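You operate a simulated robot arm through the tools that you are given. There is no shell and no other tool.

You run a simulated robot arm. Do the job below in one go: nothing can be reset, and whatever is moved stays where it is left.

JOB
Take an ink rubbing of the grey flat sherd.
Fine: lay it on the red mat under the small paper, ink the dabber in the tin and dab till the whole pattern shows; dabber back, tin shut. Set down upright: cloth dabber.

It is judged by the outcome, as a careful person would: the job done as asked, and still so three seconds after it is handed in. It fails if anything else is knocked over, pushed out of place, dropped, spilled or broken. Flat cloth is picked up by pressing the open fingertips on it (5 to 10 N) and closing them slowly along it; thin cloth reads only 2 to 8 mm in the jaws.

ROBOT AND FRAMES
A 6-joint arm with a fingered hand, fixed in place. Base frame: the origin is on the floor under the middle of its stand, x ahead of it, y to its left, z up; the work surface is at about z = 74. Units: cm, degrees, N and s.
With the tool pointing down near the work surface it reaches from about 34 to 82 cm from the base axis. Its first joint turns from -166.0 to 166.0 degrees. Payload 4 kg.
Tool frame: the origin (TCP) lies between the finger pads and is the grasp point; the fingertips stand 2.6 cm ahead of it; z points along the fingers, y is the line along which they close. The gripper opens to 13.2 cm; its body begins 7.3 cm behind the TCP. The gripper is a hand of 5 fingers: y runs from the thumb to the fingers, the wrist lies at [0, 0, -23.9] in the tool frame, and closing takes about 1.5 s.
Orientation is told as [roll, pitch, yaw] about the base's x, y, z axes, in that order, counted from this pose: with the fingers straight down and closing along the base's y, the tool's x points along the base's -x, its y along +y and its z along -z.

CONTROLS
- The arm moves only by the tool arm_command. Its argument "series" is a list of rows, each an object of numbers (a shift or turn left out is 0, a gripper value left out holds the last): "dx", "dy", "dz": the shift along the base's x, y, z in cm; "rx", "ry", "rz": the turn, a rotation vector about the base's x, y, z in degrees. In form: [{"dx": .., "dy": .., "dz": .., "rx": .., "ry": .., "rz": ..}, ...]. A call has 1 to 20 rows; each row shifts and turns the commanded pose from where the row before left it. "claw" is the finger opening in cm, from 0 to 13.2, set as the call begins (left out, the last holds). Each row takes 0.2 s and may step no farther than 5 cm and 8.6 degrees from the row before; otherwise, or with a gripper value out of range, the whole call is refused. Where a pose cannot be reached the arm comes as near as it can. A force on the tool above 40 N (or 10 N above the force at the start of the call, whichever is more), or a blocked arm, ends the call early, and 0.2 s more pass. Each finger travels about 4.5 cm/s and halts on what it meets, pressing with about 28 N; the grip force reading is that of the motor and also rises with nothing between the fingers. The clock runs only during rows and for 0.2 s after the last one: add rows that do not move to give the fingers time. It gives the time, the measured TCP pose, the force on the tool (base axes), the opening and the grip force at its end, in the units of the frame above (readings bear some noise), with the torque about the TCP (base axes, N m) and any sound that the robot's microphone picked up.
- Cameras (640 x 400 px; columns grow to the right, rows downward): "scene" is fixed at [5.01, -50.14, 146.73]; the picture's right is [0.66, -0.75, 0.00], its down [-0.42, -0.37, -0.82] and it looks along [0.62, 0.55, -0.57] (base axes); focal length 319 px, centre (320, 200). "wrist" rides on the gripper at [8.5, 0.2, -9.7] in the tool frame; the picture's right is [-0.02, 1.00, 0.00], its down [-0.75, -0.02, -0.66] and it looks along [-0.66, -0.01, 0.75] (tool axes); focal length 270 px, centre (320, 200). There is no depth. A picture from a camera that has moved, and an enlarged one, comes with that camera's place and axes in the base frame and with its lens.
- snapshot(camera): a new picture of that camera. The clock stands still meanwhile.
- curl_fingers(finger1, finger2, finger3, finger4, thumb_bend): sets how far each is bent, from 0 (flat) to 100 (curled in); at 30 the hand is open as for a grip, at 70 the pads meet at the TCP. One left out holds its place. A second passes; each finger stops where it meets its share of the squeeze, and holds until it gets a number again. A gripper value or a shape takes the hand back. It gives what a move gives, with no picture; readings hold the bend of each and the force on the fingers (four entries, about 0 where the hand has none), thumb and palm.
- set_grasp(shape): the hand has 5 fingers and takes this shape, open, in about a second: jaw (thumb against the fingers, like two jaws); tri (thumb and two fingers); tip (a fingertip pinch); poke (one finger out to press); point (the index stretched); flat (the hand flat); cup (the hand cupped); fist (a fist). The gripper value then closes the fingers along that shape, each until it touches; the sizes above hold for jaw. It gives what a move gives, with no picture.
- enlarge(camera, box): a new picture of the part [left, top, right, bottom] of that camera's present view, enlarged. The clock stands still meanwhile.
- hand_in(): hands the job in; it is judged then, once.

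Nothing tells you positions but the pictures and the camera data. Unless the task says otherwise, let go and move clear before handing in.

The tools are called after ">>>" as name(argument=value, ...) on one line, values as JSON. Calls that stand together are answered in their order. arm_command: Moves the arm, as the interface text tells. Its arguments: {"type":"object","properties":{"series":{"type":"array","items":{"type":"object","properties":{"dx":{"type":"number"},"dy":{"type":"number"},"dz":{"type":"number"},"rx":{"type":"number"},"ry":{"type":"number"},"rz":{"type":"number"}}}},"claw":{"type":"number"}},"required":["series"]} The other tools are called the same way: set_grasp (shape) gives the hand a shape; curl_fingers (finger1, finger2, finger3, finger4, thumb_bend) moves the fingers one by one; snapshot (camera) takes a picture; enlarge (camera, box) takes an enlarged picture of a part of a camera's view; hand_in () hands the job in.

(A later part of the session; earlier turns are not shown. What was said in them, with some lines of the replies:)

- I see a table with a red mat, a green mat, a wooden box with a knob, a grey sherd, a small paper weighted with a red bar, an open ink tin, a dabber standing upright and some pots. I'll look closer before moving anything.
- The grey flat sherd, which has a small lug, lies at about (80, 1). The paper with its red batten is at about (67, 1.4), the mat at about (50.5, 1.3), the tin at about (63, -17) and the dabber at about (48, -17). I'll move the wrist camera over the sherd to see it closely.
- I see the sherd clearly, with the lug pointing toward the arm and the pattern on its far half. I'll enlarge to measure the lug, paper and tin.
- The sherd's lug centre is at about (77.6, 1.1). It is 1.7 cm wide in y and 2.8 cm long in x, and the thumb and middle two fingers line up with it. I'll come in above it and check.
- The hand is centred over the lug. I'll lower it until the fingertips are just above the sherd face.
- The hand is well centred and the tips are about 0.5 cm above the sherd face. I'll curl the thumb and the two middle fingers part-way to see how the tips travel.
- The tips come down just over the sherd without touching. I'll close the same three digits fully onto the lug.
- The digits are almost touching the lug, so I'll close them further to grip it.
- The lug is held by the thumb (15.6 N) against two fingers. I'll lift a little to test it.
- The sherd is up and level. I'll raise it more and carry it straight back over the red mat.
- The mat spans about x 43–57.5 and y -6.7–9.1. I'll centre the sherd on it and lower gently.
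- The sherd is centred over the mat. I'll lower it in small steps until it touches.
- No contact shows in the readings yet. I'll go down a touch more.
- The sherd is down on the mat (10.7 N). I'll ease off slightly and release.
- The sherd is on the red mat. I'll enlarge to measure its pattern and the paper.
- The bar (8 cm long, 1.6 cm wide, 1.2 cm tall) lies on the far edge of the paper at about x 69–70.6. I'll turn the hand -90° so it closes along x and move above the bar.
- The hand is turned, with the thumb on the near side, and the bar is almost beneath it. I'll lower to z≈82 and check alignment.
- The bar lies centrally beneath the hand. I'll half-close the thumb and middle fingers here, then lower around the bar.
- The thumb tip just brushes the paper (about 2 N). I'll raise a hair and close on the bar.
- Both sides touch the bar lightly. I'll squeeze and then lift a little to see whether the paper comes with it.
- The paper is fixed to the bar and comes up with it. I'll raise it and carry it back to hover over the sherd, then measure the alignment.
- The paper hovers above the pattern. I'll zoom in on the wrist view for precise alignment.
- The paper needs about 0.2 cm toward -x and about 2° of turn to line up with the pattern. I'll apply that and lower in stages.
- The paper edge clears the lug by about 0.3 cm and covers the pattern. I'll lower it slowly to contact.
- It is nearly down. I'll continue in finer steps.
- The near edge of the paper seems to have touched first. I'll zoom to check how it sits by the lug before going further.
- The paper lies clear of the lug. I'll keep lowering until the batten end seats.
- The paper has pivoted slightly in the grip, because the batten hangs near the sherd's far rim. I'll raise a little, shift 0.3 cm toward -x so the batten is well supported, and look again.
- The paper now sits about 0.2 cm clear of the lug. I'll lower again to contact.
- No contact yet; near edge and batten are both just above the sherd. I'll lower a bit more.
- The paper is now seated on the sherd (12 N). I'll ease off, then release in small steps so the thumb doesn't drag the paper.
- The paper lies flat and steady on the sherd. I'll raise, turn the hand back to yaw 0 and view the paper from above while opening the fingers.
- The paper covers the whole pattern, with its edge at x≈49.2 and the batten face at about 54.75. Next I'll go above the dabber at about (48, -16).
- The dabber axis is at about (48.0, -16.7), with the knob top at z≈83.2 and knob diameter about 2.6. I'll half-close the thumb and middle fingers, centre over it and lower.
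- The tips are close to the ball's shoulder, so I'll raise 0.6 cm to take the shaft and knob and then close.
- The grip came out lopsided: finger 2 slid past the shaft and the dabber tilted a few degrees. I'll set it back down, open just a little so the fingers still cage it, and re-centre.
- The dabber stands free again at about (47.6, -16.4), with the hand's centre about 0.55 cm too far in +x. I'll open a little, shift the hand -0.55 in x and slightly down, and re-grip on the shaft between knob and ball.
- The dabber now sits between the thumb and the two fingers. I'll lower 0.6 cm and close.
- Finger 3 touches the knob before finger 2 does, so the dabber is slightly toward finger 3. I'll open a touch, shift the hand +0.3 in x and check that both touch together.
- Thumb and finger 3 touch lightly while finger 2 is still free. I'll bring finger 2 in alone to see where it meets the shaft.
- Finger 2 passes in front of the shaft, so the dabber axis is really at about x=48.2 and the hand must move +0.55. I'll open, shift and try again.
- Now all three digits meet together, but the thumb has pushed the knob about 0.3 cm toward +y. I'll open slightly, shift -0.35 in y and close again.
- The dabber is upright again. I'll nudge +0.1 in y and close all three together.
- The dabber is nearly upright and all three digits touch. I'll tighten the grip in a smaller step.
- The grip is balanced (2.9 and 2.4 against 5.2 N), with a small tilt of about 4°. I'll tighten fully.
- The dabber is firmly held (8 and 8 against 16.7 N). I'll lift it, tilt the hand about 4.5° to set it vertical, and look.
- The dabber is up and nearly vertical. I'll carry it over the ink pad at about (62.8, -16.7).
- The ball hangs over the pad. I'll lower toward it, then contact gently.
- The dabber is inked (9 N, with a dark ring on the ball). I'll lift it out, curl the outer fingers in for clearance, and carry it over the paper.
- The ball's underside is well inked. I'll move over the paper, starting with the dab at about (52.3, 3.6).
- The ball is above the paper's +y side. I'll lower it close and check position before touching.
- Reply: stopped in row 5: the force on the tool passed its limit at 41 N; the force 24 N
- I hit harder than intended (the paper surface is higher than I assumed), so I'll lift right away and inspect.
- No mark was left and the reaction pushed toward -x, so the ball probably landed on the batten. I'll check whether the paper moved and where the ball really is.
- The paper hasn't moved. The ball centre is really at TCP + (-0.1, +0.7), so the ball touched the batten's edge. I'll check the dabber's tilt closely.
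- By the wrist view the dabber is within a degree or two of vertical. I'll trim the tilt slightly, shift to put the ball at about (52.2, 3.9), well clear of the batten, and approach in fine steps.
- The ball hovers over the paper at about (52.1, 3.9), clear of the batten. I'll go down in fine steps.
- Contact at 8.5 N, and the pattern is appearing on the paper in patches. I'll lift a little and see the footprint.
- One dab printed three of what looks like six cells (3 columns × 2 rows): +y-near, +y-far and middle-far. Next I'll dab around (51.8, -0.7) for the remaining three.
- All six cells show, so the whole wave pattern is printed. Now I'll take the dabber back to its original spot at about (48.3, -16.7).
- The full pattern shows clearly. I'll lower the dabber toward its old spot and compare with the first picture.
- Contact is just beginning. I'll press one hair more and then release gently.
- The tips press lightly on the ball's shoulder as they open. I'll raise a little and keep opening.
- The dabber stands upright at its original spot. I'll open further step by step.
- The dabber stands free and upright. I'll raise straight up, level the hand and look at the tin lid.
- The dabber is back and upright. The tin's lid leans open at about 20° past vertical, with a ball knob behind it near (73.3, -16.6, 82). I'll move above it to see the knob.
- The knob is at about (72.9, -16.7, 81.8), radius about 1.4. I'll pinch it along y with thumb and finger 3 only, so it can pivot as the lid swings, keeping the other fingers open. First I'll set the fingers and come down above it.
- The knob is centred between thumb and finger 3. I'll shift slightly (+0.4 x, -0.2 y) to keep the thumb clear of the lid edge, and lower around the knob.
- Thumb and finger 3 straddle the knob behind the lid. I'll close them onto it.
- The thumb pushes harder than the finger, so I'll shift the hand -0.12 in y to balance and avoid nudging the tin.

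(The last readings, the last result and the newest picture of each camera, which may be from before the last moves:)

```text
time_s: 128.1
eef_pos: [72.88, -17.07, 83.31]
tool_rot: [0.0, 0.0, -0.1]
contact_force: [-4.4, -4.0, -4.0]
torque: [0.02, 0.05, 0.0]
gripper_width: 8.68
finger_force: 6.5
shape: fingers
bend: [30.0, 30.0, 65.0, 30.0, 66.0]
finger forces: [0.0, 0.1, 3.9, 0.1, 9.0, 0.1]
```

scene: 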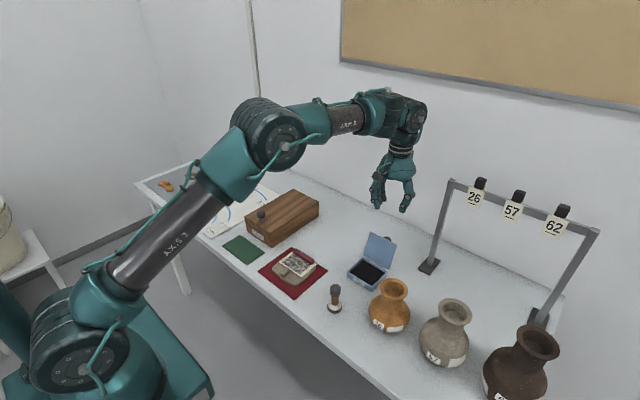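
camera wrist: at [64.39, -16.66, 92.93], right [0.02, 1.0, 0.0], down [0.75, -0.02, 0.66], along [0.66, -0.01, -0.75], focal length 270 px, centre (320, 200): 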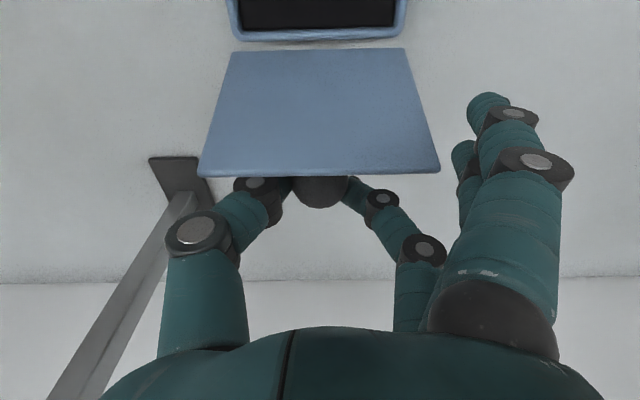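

I'll start the arc with a small step (-0.36 x, +0.3 z) and check forces.

>>> arm_command(series=[{"dx": -0.18, "dy": -0.08, "dz": 0.15}, {"dx": -0.18, "dz": 0.15}, {}])

>>> enlarge(camera="scene", box=[340, 200, 430, 280])

>>> snapshot(camera="wrist")

```text
time_s: 128.9
eef_pos: [72.63, -17.08, 83.72]
tool_rot: [0.0, -0.1, -0.2]
contact_force: [-2.2, -0.8, -5.0]
torque: [0.05, 0.04, 0.0]
gripper_width: 8.55
finger_force: 5.8
shape: fingers
bend: [30.0, 30.0, 65.0, 30.0, 66.0]
finger forces: [0.0, 0.0, 4.7, 0.0, 7.1, 0.0]
```

```text
5.00 times, centred on (385, 240) of scene
camera zoom: at [5.01, -50.14, 146.73], right [0.66, -0.75, 0.0], down [-0.42, -0.37, -0.82], along [0.62, 0.55, -0.57], focal length 1596 px, centre (-5, 0)
```

zoom: 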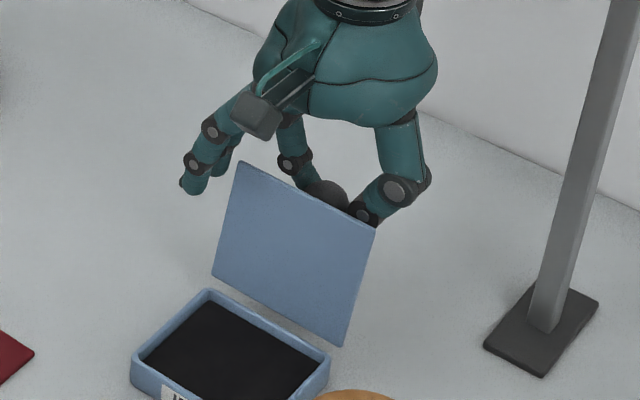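

```text
taken
camera wrist: at [64.05, -16.85, 93.34], right [0.02, 1.0, 0.0], down [0.75, -0.02, 0.66], along [0.66, -0.01, -0.75], focal length 270 px, centre (320, 200)
```

wrist: 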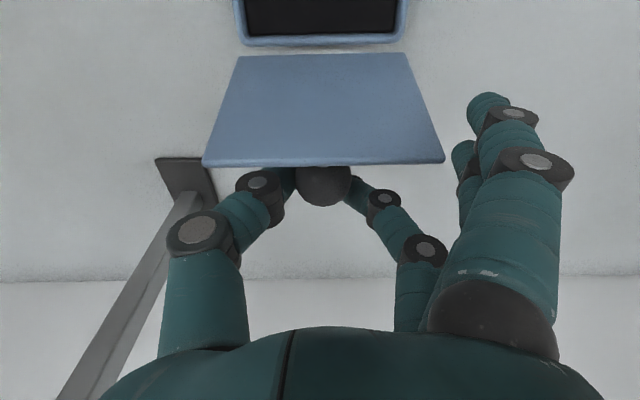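

The lid follows. I'll continue along the arc with slightly less lift.

>>> arm_command(series=[{"dx": -0.27, "dz": 0.1}, {"dx": -0.27, "dz": 0.1}, {"dx": -0.27, "dz": 0.1}, {"dx": -0.27, "dz": 0.1}, {}])

>>> enlarge(camera="scene", box=[340, 200, 430, 280])

```text
time_s: 130.1
eef_pos: [71.42, -17.21, 84.37]
tool_rot: [0.0, 0.0, -0.1]
contact_force: [3.9, -4.6, 4.9]
torque: [-0.1, -0.12, 0.01]
gripper_width: 8.51
finger_force: 7.2
shape: fingers
bend: [30.0, 30.0, 66.0, 30.0, 67.0]
finger forces: [0.0, 0.1, 5.4, 0.0, 9.1, 0.1]
```

```text
5.00 times, centred on (385, 240) of scene
camera zoom: at [5.01, -50.14, 146.73], right [0.66, -0.75, 0.0], down [-0.42, -0.37, -0.82], along [0.62, 0.55, -0.57], focal length 1596 px, centre (-5, 0)
```

zoom: 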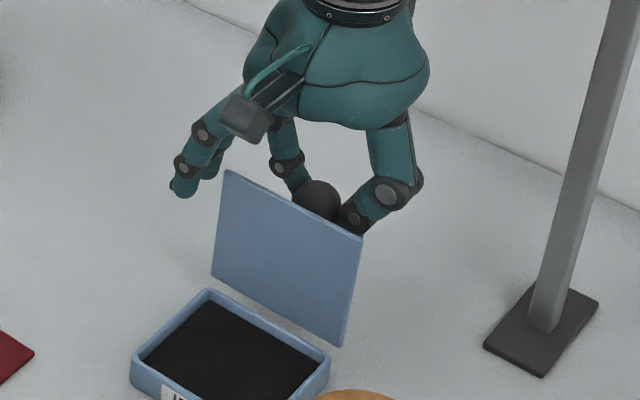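

>>> arm_command(series=[{"dx": -0.32, "dz": 0.17}, {"dx": -0.32, "dz": 0.15}, {"dx": -0.32, "dz": 0.13}, {"dx": -0.32, "dz": 0.11}, {"dx": -0.32, "dz": 0.08}, {"dx": -0.32, "dz": 0.06}, {}])

>>> enlarge(camera="scene", box=[340, 200, 430, 280])

>>> snapshot(camera="wrist")

```text
time_s: 131.7
eef_pos: [69.69, -17.29, 84.74]
tool_rot: [0.0, 0.0, 0.0]
contact_force: [0.9, -5.2, 1.5]
torque: [-0.07, -0.01, -0.01]
gripper_width: 8.44
finger_force: 4.6
shape: fingers
bend: [30.0, 30.0, 66.0, 30.0, 67.0]
finger forces: [0.1, 0.0, 3.3, 0.0, 7.1, 0.0]
```

```text
5.00 times, centred on (385, 240) of scene
camera zoom: at [5.01, -50.14, 146.73], right [0.66, -0.75, 0.0], down [-0.42, -0.37, -0.82], along [0.62, 0.55, -0.57], focal length 1596 px, centre (-5, 0)
```

zoom: 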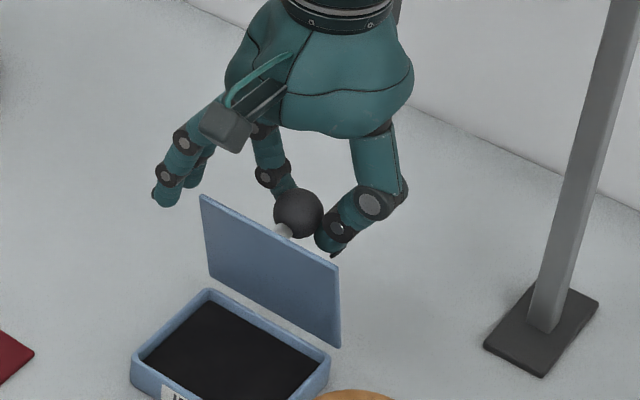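

```text
taken
camera wrist: at [61.07, -16.87, 94.37], right [0.02, 1.0, 0.0], down [0.75, -0.02, 0.66], along [0.66, -0.01, -0.75], focal length 270 px, centre (320, 200)
```

wrist: 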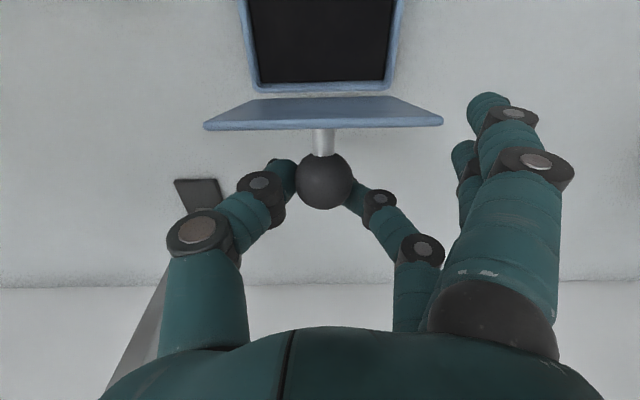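

The lid has passed vertical and the knob pivots nicely in the pinch. I'll continue along the arc, trimming y a little.

>>> arm_command(series=[{"dx": -0.33, "dy": -0.05, "dz": 0.07}, {"dx": -0.33, "dy": -0.05, "dz": 0.055}, {"dx": -0.33, "dz": 0.04}, {"dx": -0.33, "dz": 0.025}, {"dx": -0.33, "dz": 0.01}, {"dx": -0.33}, {"dx": -0.33, "dz": -0.02}, {"dx": -0.33, "dz": -0.035}, {"dx": -0.33, "dz": -0.05}, {}])

>>> enlarge(camera="scene", box=[330, 200, 420, 280])

>>> snapshot(camera="wrist")

```text
time_s: 133.9
eef_pos: [66.53, -17.24, 85.03]
tool_rot: [0.0, 0.1, -0.1]
contact_force: [1.4, -3.6, -3.9]
torque: [-0.01, -0.07, 0.03]
gripper_width: 8.37
finger_force: 4.5
shape: fingers
bend: [30.0, 30.0, 67.0, 30.0, 67.0]
finger forces: [0.0, 0.0, 2.4, 0.1, 7.0, 0.0]
```

```text
5.00 times, centred on (375, 240) of scene
camera zoom: at [5.01, -50.14, 146.73], right [0.66, -0.75, 0.0], down [-0.42, -0.37, -0.82], along [0.62, 0.55, -0.57], focal length 1596 px, centre (45, 0)
```

zoom: 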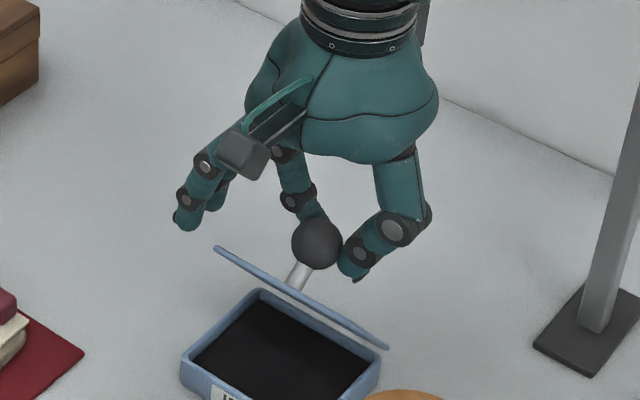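

```text
taken
camera wrist: at [58.12, -16.96, 94.53], right [0.02, 1.0, 0.0], down [0.75, -0.02, 0.66], along [0.66, -0.01, -0.75], focal length 270 px, centre (320, 200)
```

wrist: 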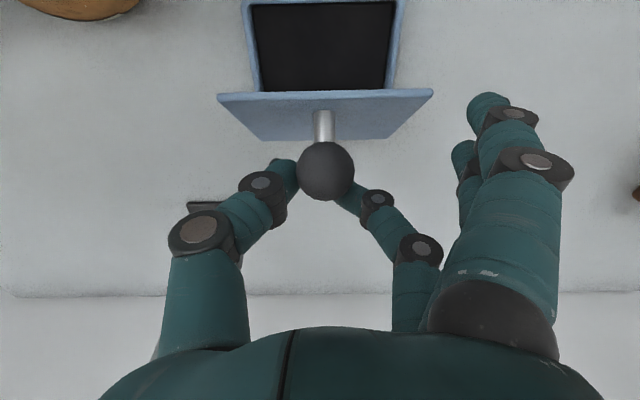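

The lid is well past vertical and still controlled. I'll follow the arc downward.

>>> arm_command(series=[{"dx": -0.34, "dz": -0.06}, {"dx": -0.34, "dz": -0.08}, {"dx": -0.34, "dz": -0.1}, {"dx": -0.34, "dz": -0.1}, {"dx": -0.34, "dz": -0.12}, {"dx": -0.28, "dz": -0.15}, {"dx": -0.28, "dz": -0.16}, {"dx": -0.28, "dz": -0.17}, {"dx": -0.28, "dz": -0.17}, {}])

>>> enlarge(camera="scene", box=[330, 200, 420, 280])

>>> snapshot(camera="wrist")

```text
time_s: 136.1
eef_pos: [63.78, -17.25, 83.87]
tool_rot: [-0.1, 0.0, -0.1]
contact_force: [2.1, -3.6, -3.0]
torque: [-0.02, -0.08, 0.03]
gripper_width: 8.33
finger_force: 3.9
shape: fingers
bend: [30.0, 30.0, 68.0, 30.0, 67.0]
finger forces: [0.0, 0.0, 2.0, 0.0, 5.1, 0.1]
```

```text
5.00 times, centred on (375, 240) of scene
camera zoom: at [5.01, -50.14, 146.73], right [0.66, -0.75, 0.0], down [-0.42, -0.37, -0.82], along [0.62, 0.55, -0.57], focal length 1596 px, centre (45, 0)
```

zoom: 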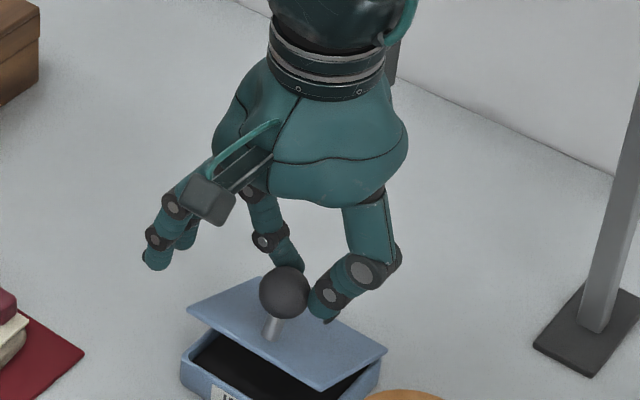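

```text
taken
camera wrist: at [55.27, -16.97, 93.42], right [0.02, 1.0, 0.0], down [0.75, -0.02, 0.66], along [0.66, -0.01, -0.75], focal length 270 px, centre (320, 200)
```

wrist: 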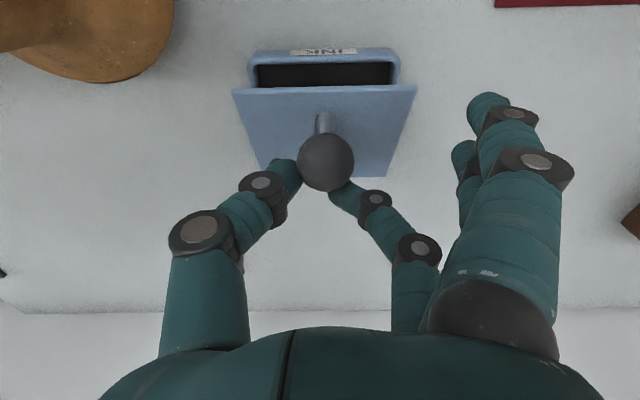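

The lid is about 27° from closed. I'll follow it the rest of the way down.

>>> arm_command(series=[{"dx": -0.21, "dz": -0.23}, {"dx": -0.21, "dz": -0.23}, {"dx": -0.21, "dz": -0.23}, {"dx": -0.18, "dz": -0.26}, {"dx": -0.18, "dz": -0.26}, {"dx": -0.18, "dz": -0.26}, {"dx": -0.18, "dz": -0.26}, {}])

>>> enlarge(camera="scene", box=[330, 200, 420, 280])

>>> snapshot(camera="wrist")

```text
time_s: 137.9
eef_pos: [62.41, -17.23, 81.98]
tool_rot: [0.0, -0.1, -0.1]
contact_force: [0.0, -4.8, -0.3]
torque: [-0.04, -0.02, 0.02]
gripper_width: 8.21
finger_force: 2.8
shape: fingers
bend: [30.0, 30.0, 69.0, 30.0, 68.0]
finger forces: [0.0, 0.1, 0.7, 0.0, 4.6, 0.0]
```

```text
5.00 times, centred on (375, 240) of scene
camera zoom: at [5.01, -50.14, 146.73], right [0.66, -0.75, 0.0], down [-0.42, -0.37, -0.82], along [0.62, 0.55, -0.57], focal length 1596 px, centre (45, 0)
```

zoom: 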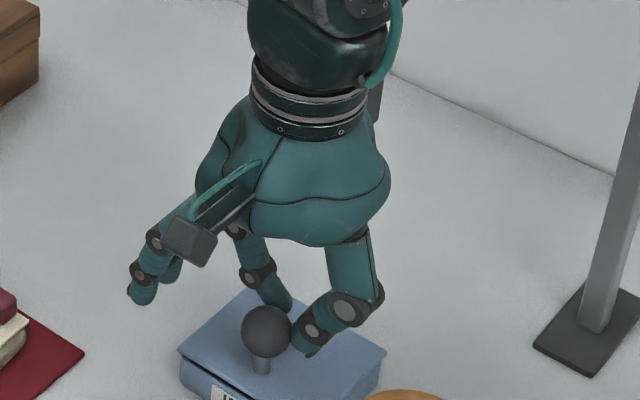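

```text
taken
camera wrist: at [53.89, -17.0, 91.7], right [0.02, 1.0, 0.0], down [0.75, -0.02, 0.66], along [0.66, -0.01, -0.75], focal length 270 px, centre (320, 200)
```

wrist: 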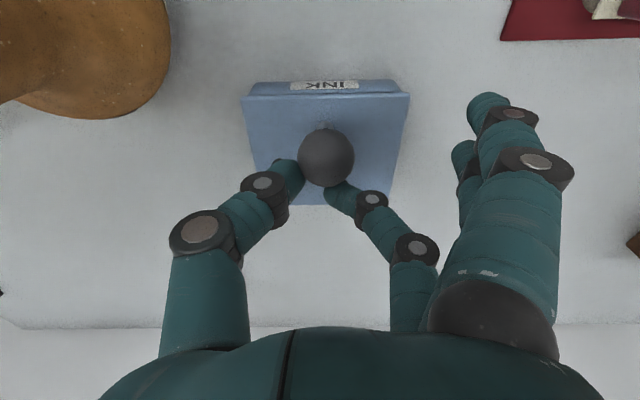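

Nearly shut, with only a small gap at the front. I'll take the last few steps down gently.

>>> arm_command(series=[{"dx": -0.12, "dz": -0.22}, {"dx": -0.1, "dz": -0.22}, {"dx": -0.1, "dz": -0.2}, {}])

>>> enlarge(camera="scene", box=[330, 220, 420, 300])

```text
time_s: 138.9
eef_pos: [62.06, -17.26, 81.58]
tool_rot: [0.0, -0.1, -0.1]
contact_force: [7.2, -8.6, 11.4]
torque: [-0.22, -0.16, 0.09]
gripper_width: 8.21
finger_force: 7.0
shape: fingers
bend: [30.0, 30.0, 70.0, 30.0, 68.0]
finger forces: [0.0, 0.1, 2.9, 0.0, 11.6, 0.0]
```

```text
5.00 times, centred on (375, 260) of scene
camera zoom: at [5.01, -50.14, 146.73], right [0.66, -0.75, 0.0], down [-0.42, -0.37, -0.82], along [0.62, 0.55, -0.57], focal length 1596 px, centre (45, -100)
```

zoom: 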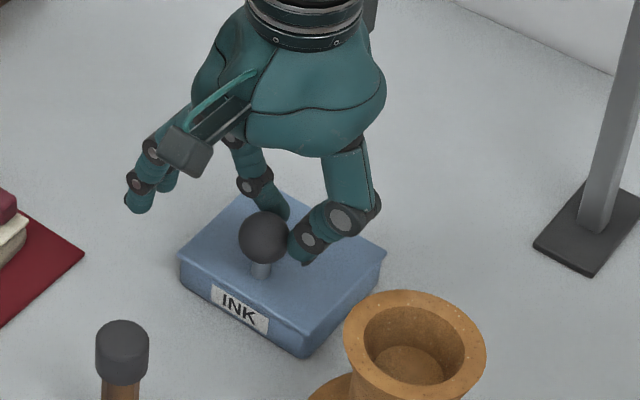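

The lid is shut flush. I'll relieve the force and release the knob.

>>> arm_command(series=[{"dx": 0.1, "dy": -0.05, "dz": 0.15}, {}])

>>> curl_fingers(finger3=62, thumb_bend=61)

>>> curl_fingers(finger3=50, thumb_bend=48)

>>> enlarge(camera="scene", box=[330, 220, 420, 300])

>>> snapshot(camera="wrist")

```text
time_s: 139.5
eef_pos: [62.17, -17.22, 81.59]
tool_rot: [-0.1, 0.1, -0.1]
contact_force: [3.8, -6.9, 7.2]
torque: [-0.2, -0.04, 0.02]
gripper_width: 8.22
finger_force: 5.4
shape: fingers
bend: [30.0, 30.0, 70.0, 30.0, 68.0]
finger forces: [0.0, 0.1, 1.8, 0.0, 8.8, 0.0]
```

```text
time_s: 140.5
eef_pos: [62.21, -17.24, 81.59]
tool_rot: [0.0, 0.0, -0.2]
contact_force: [0.6, -0.6, -0.6]
torque: [0.01, -0.01, -0.02]
gripper_width: 8.83
finger_force: 0.0
shape: fingers
bend: [30.0, 30.0, 62.0, 30.0, 61.0]
finger forces: [0.0, 0.0, 0.1, 0.0, 0.0, 0.0]
```

```text
time_s: 141.5
eef_pos: [62.33, -17.34, 81.56]
tool_rot: [0.0, 0.0, -0.1]
contact_force: [0.3, 0.4, 0.8]
torque: [-0.01, -0.01, -0.03]
gripper_width: 10.92
finger_force: 0.1
shape: fingers
bend: [30.0, 30.0, 50.0, 30.0, 48.0]
finger forces: [0.1, 0.0, 0.1, 0.0, 0.1, 0.0]
```

```text
5.00 times, centred on (375, 260) of scene
camera zoom: at [5.01, -50.14, 146.73], right [0.66, -0.75, 0.0], down [-0.42, -0.37, -0.82], along [0.62, 0.55, -0.57], focal length 1596 px, centre (45, -100)
```

zoom: 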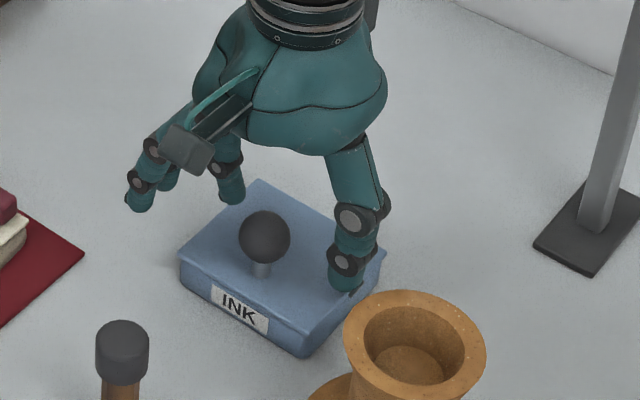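

```text
taken
camera wrist: at [53.71, -16.98, 91.22], right [0.02, 1.0, 0.0], down [0.75, -0.02, 0.66], along [0.66, -0.01, -0.75], focal length 270 px, centre (320, 200)
```

wrist: 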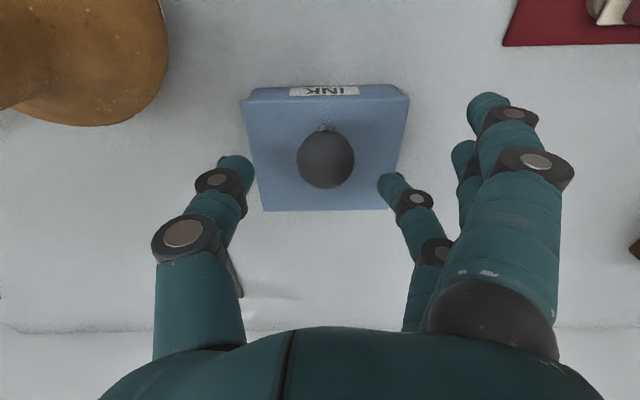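

The tin is shut and the knob free. I'll raise straight up and away, then check the whole scene.

>>> arm_command(series=[{"dz": 1.0}, {"dz": 2.5}, {"dz": 4.0}, {"dz": 4.5}, {"dz": 4.5}, {"dx": -2.0, "dy": 3.0, "dz": 3.0}, {"dx": -2.0, "dy": 3.5, "dz": 2.0}, {"dx": -2.0, "dy": 4.0, "dz": 1.0}, {"dx": -2.0, "dy": 4.0}, {"dx": -2.0, "dy": 4.0}, {"dx": -1.0, "dy": 4.0}, {}, {}], claw=13.2)

>>> snapshot(camera="scene")

>>> snapshot(camera="wrist")

>>> enlarge(camera="scene", box=[260, 210, 420, 330])

```text
time_s: 144.3
eef_pos: [51.06, 5.35, 103.96]
tool_rot: [-0.1, -0.1, -0.1]
contact_force: [0.4, -0.3, -0.8]
torque: [-0.02, 0.02, 0.0]
gripper_width: 13.22
finger_force: 0.0
shape: jaw
bend: [30.0, 30.0, 30.0, 30.0, 30.0]
finger forces: [0.1, 0.0, 0.1, 0.1, 0.1, 0.1]
```

```text
taken
```

scene: 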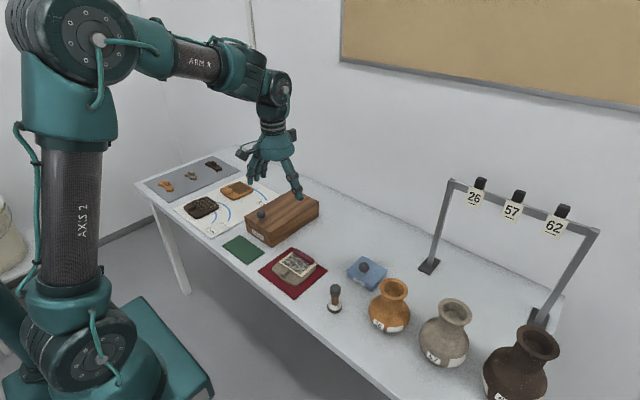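

```text
taken
camera wrist: at [42.66, 5.66, 113.62], right [0.02, 1.0, 0.0], down [0.75, -0.02, 0.66], along [0.66, -0.01, -0.75], focal length 270 px, centre (320, 200)
```

wrist: 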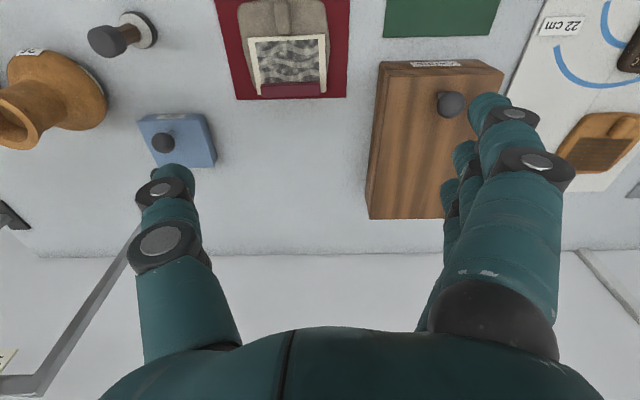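

```text
3.33 times, centred on (340, 270) of scene
camera zoom: at [5.01, -50.14, 146.73], right [0.66, -0.75, 0.0], down [-0.42, -0.37, -0.82], along [0.62, 0.55, -0.57], focal length 1064 px, centre (253, -33)
```

zoom: 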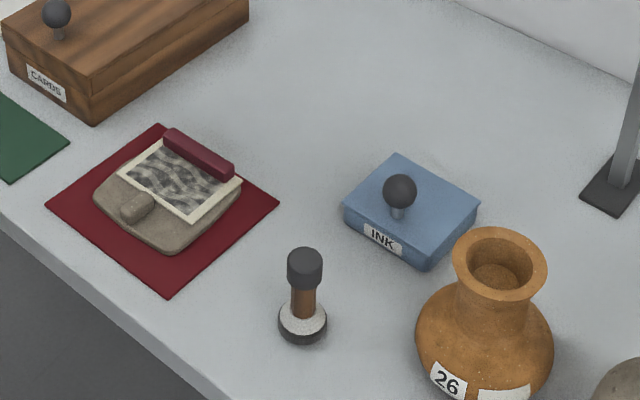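

Everything looks in place: the sherd is on the mat under the printed paper, the dabber is upright and the tin is shut. I'll take one last close look at the print.

>>> enlarge(camera="scene", box=[275, 235, 330, 280])

>>> enlarge(camera="wrist", box=[210, 0, 350, 105])

>>> enlarge(camera="scene", box=[310, 240, 410, 320])

```text
8.89 times, centred on (302, 258) of scene
camera zoom: at [5.01, -50.14, 146.73], right [0.66, -0.75, 0.0], down [-0.42, -0.37, -0.82], along [0.62, 0.55, -0.57], focal length 2838 px, centre (476, -311)
```

zoom: 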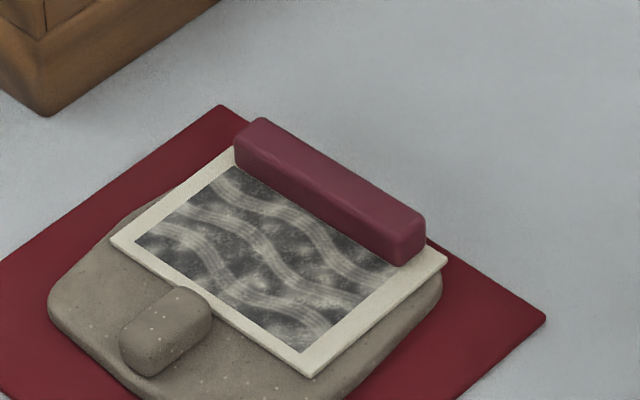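

```text
3.81 times, centred on (280, 52) of wrist
camera zoom: at [42.66, 5.66, 113.62], right [0.02, 1.0, 0.0], down [0.75, -0.02, 0.66], along [0.66, -0.01, -0.75], focal length 1030 px, centre (472, 762)
```

zoom: 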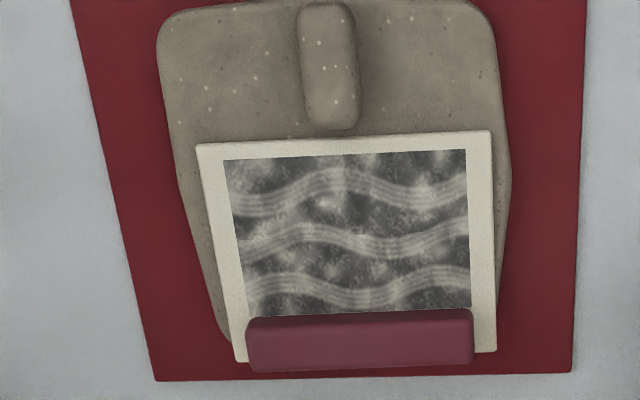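

```text
5.00 times, centred on (360, 280) of scene
camera zoom: at [5.01, -50.14, 146.73], right [0.66, -0.75, 0.0], down [-0.42, -0.37, -0.82], along [0.62, 0.55, -0.57], focal length 1596 px, centre (120, -200)
```

zoom: 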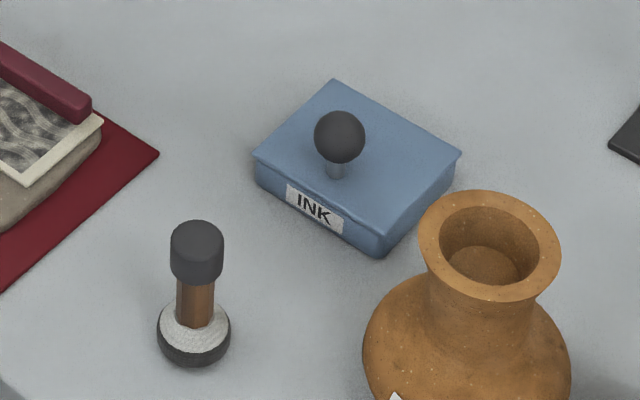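

The print shows all three wave bands across the whole pattern. The dabber stands upright in its place, the tin is shut and nothing else has been disturbed, so I'm handing in.

>>> hand_in()

```text
The job is handed in.
```

I took the rubbing and handed it in. The print shows all three wave bands across the pattern.

- **Sherd and paper:** The grey flat sherd lies on the red mat with the small paper on top. The paper's red bar is fixed to its far edge.
- **Inking and dabbing:** I inked the dabber once, and two clean dabs brought up the whole print. Before those, one press came down on the red bar at about 41 N. It left no mark, and the paper had not moved.
- **Dabber:** It stands upright, free, and back where it started. On the first pick-up it tilted in the grip and slid a few millimetres, so I set it down and gripped it again. It did not fall.
- **Tin:** The lid is shut flush and the tin is still where it was.

I saw nothing else knocked over or out of place in the last pictures, and the arm was clear when I handed in.
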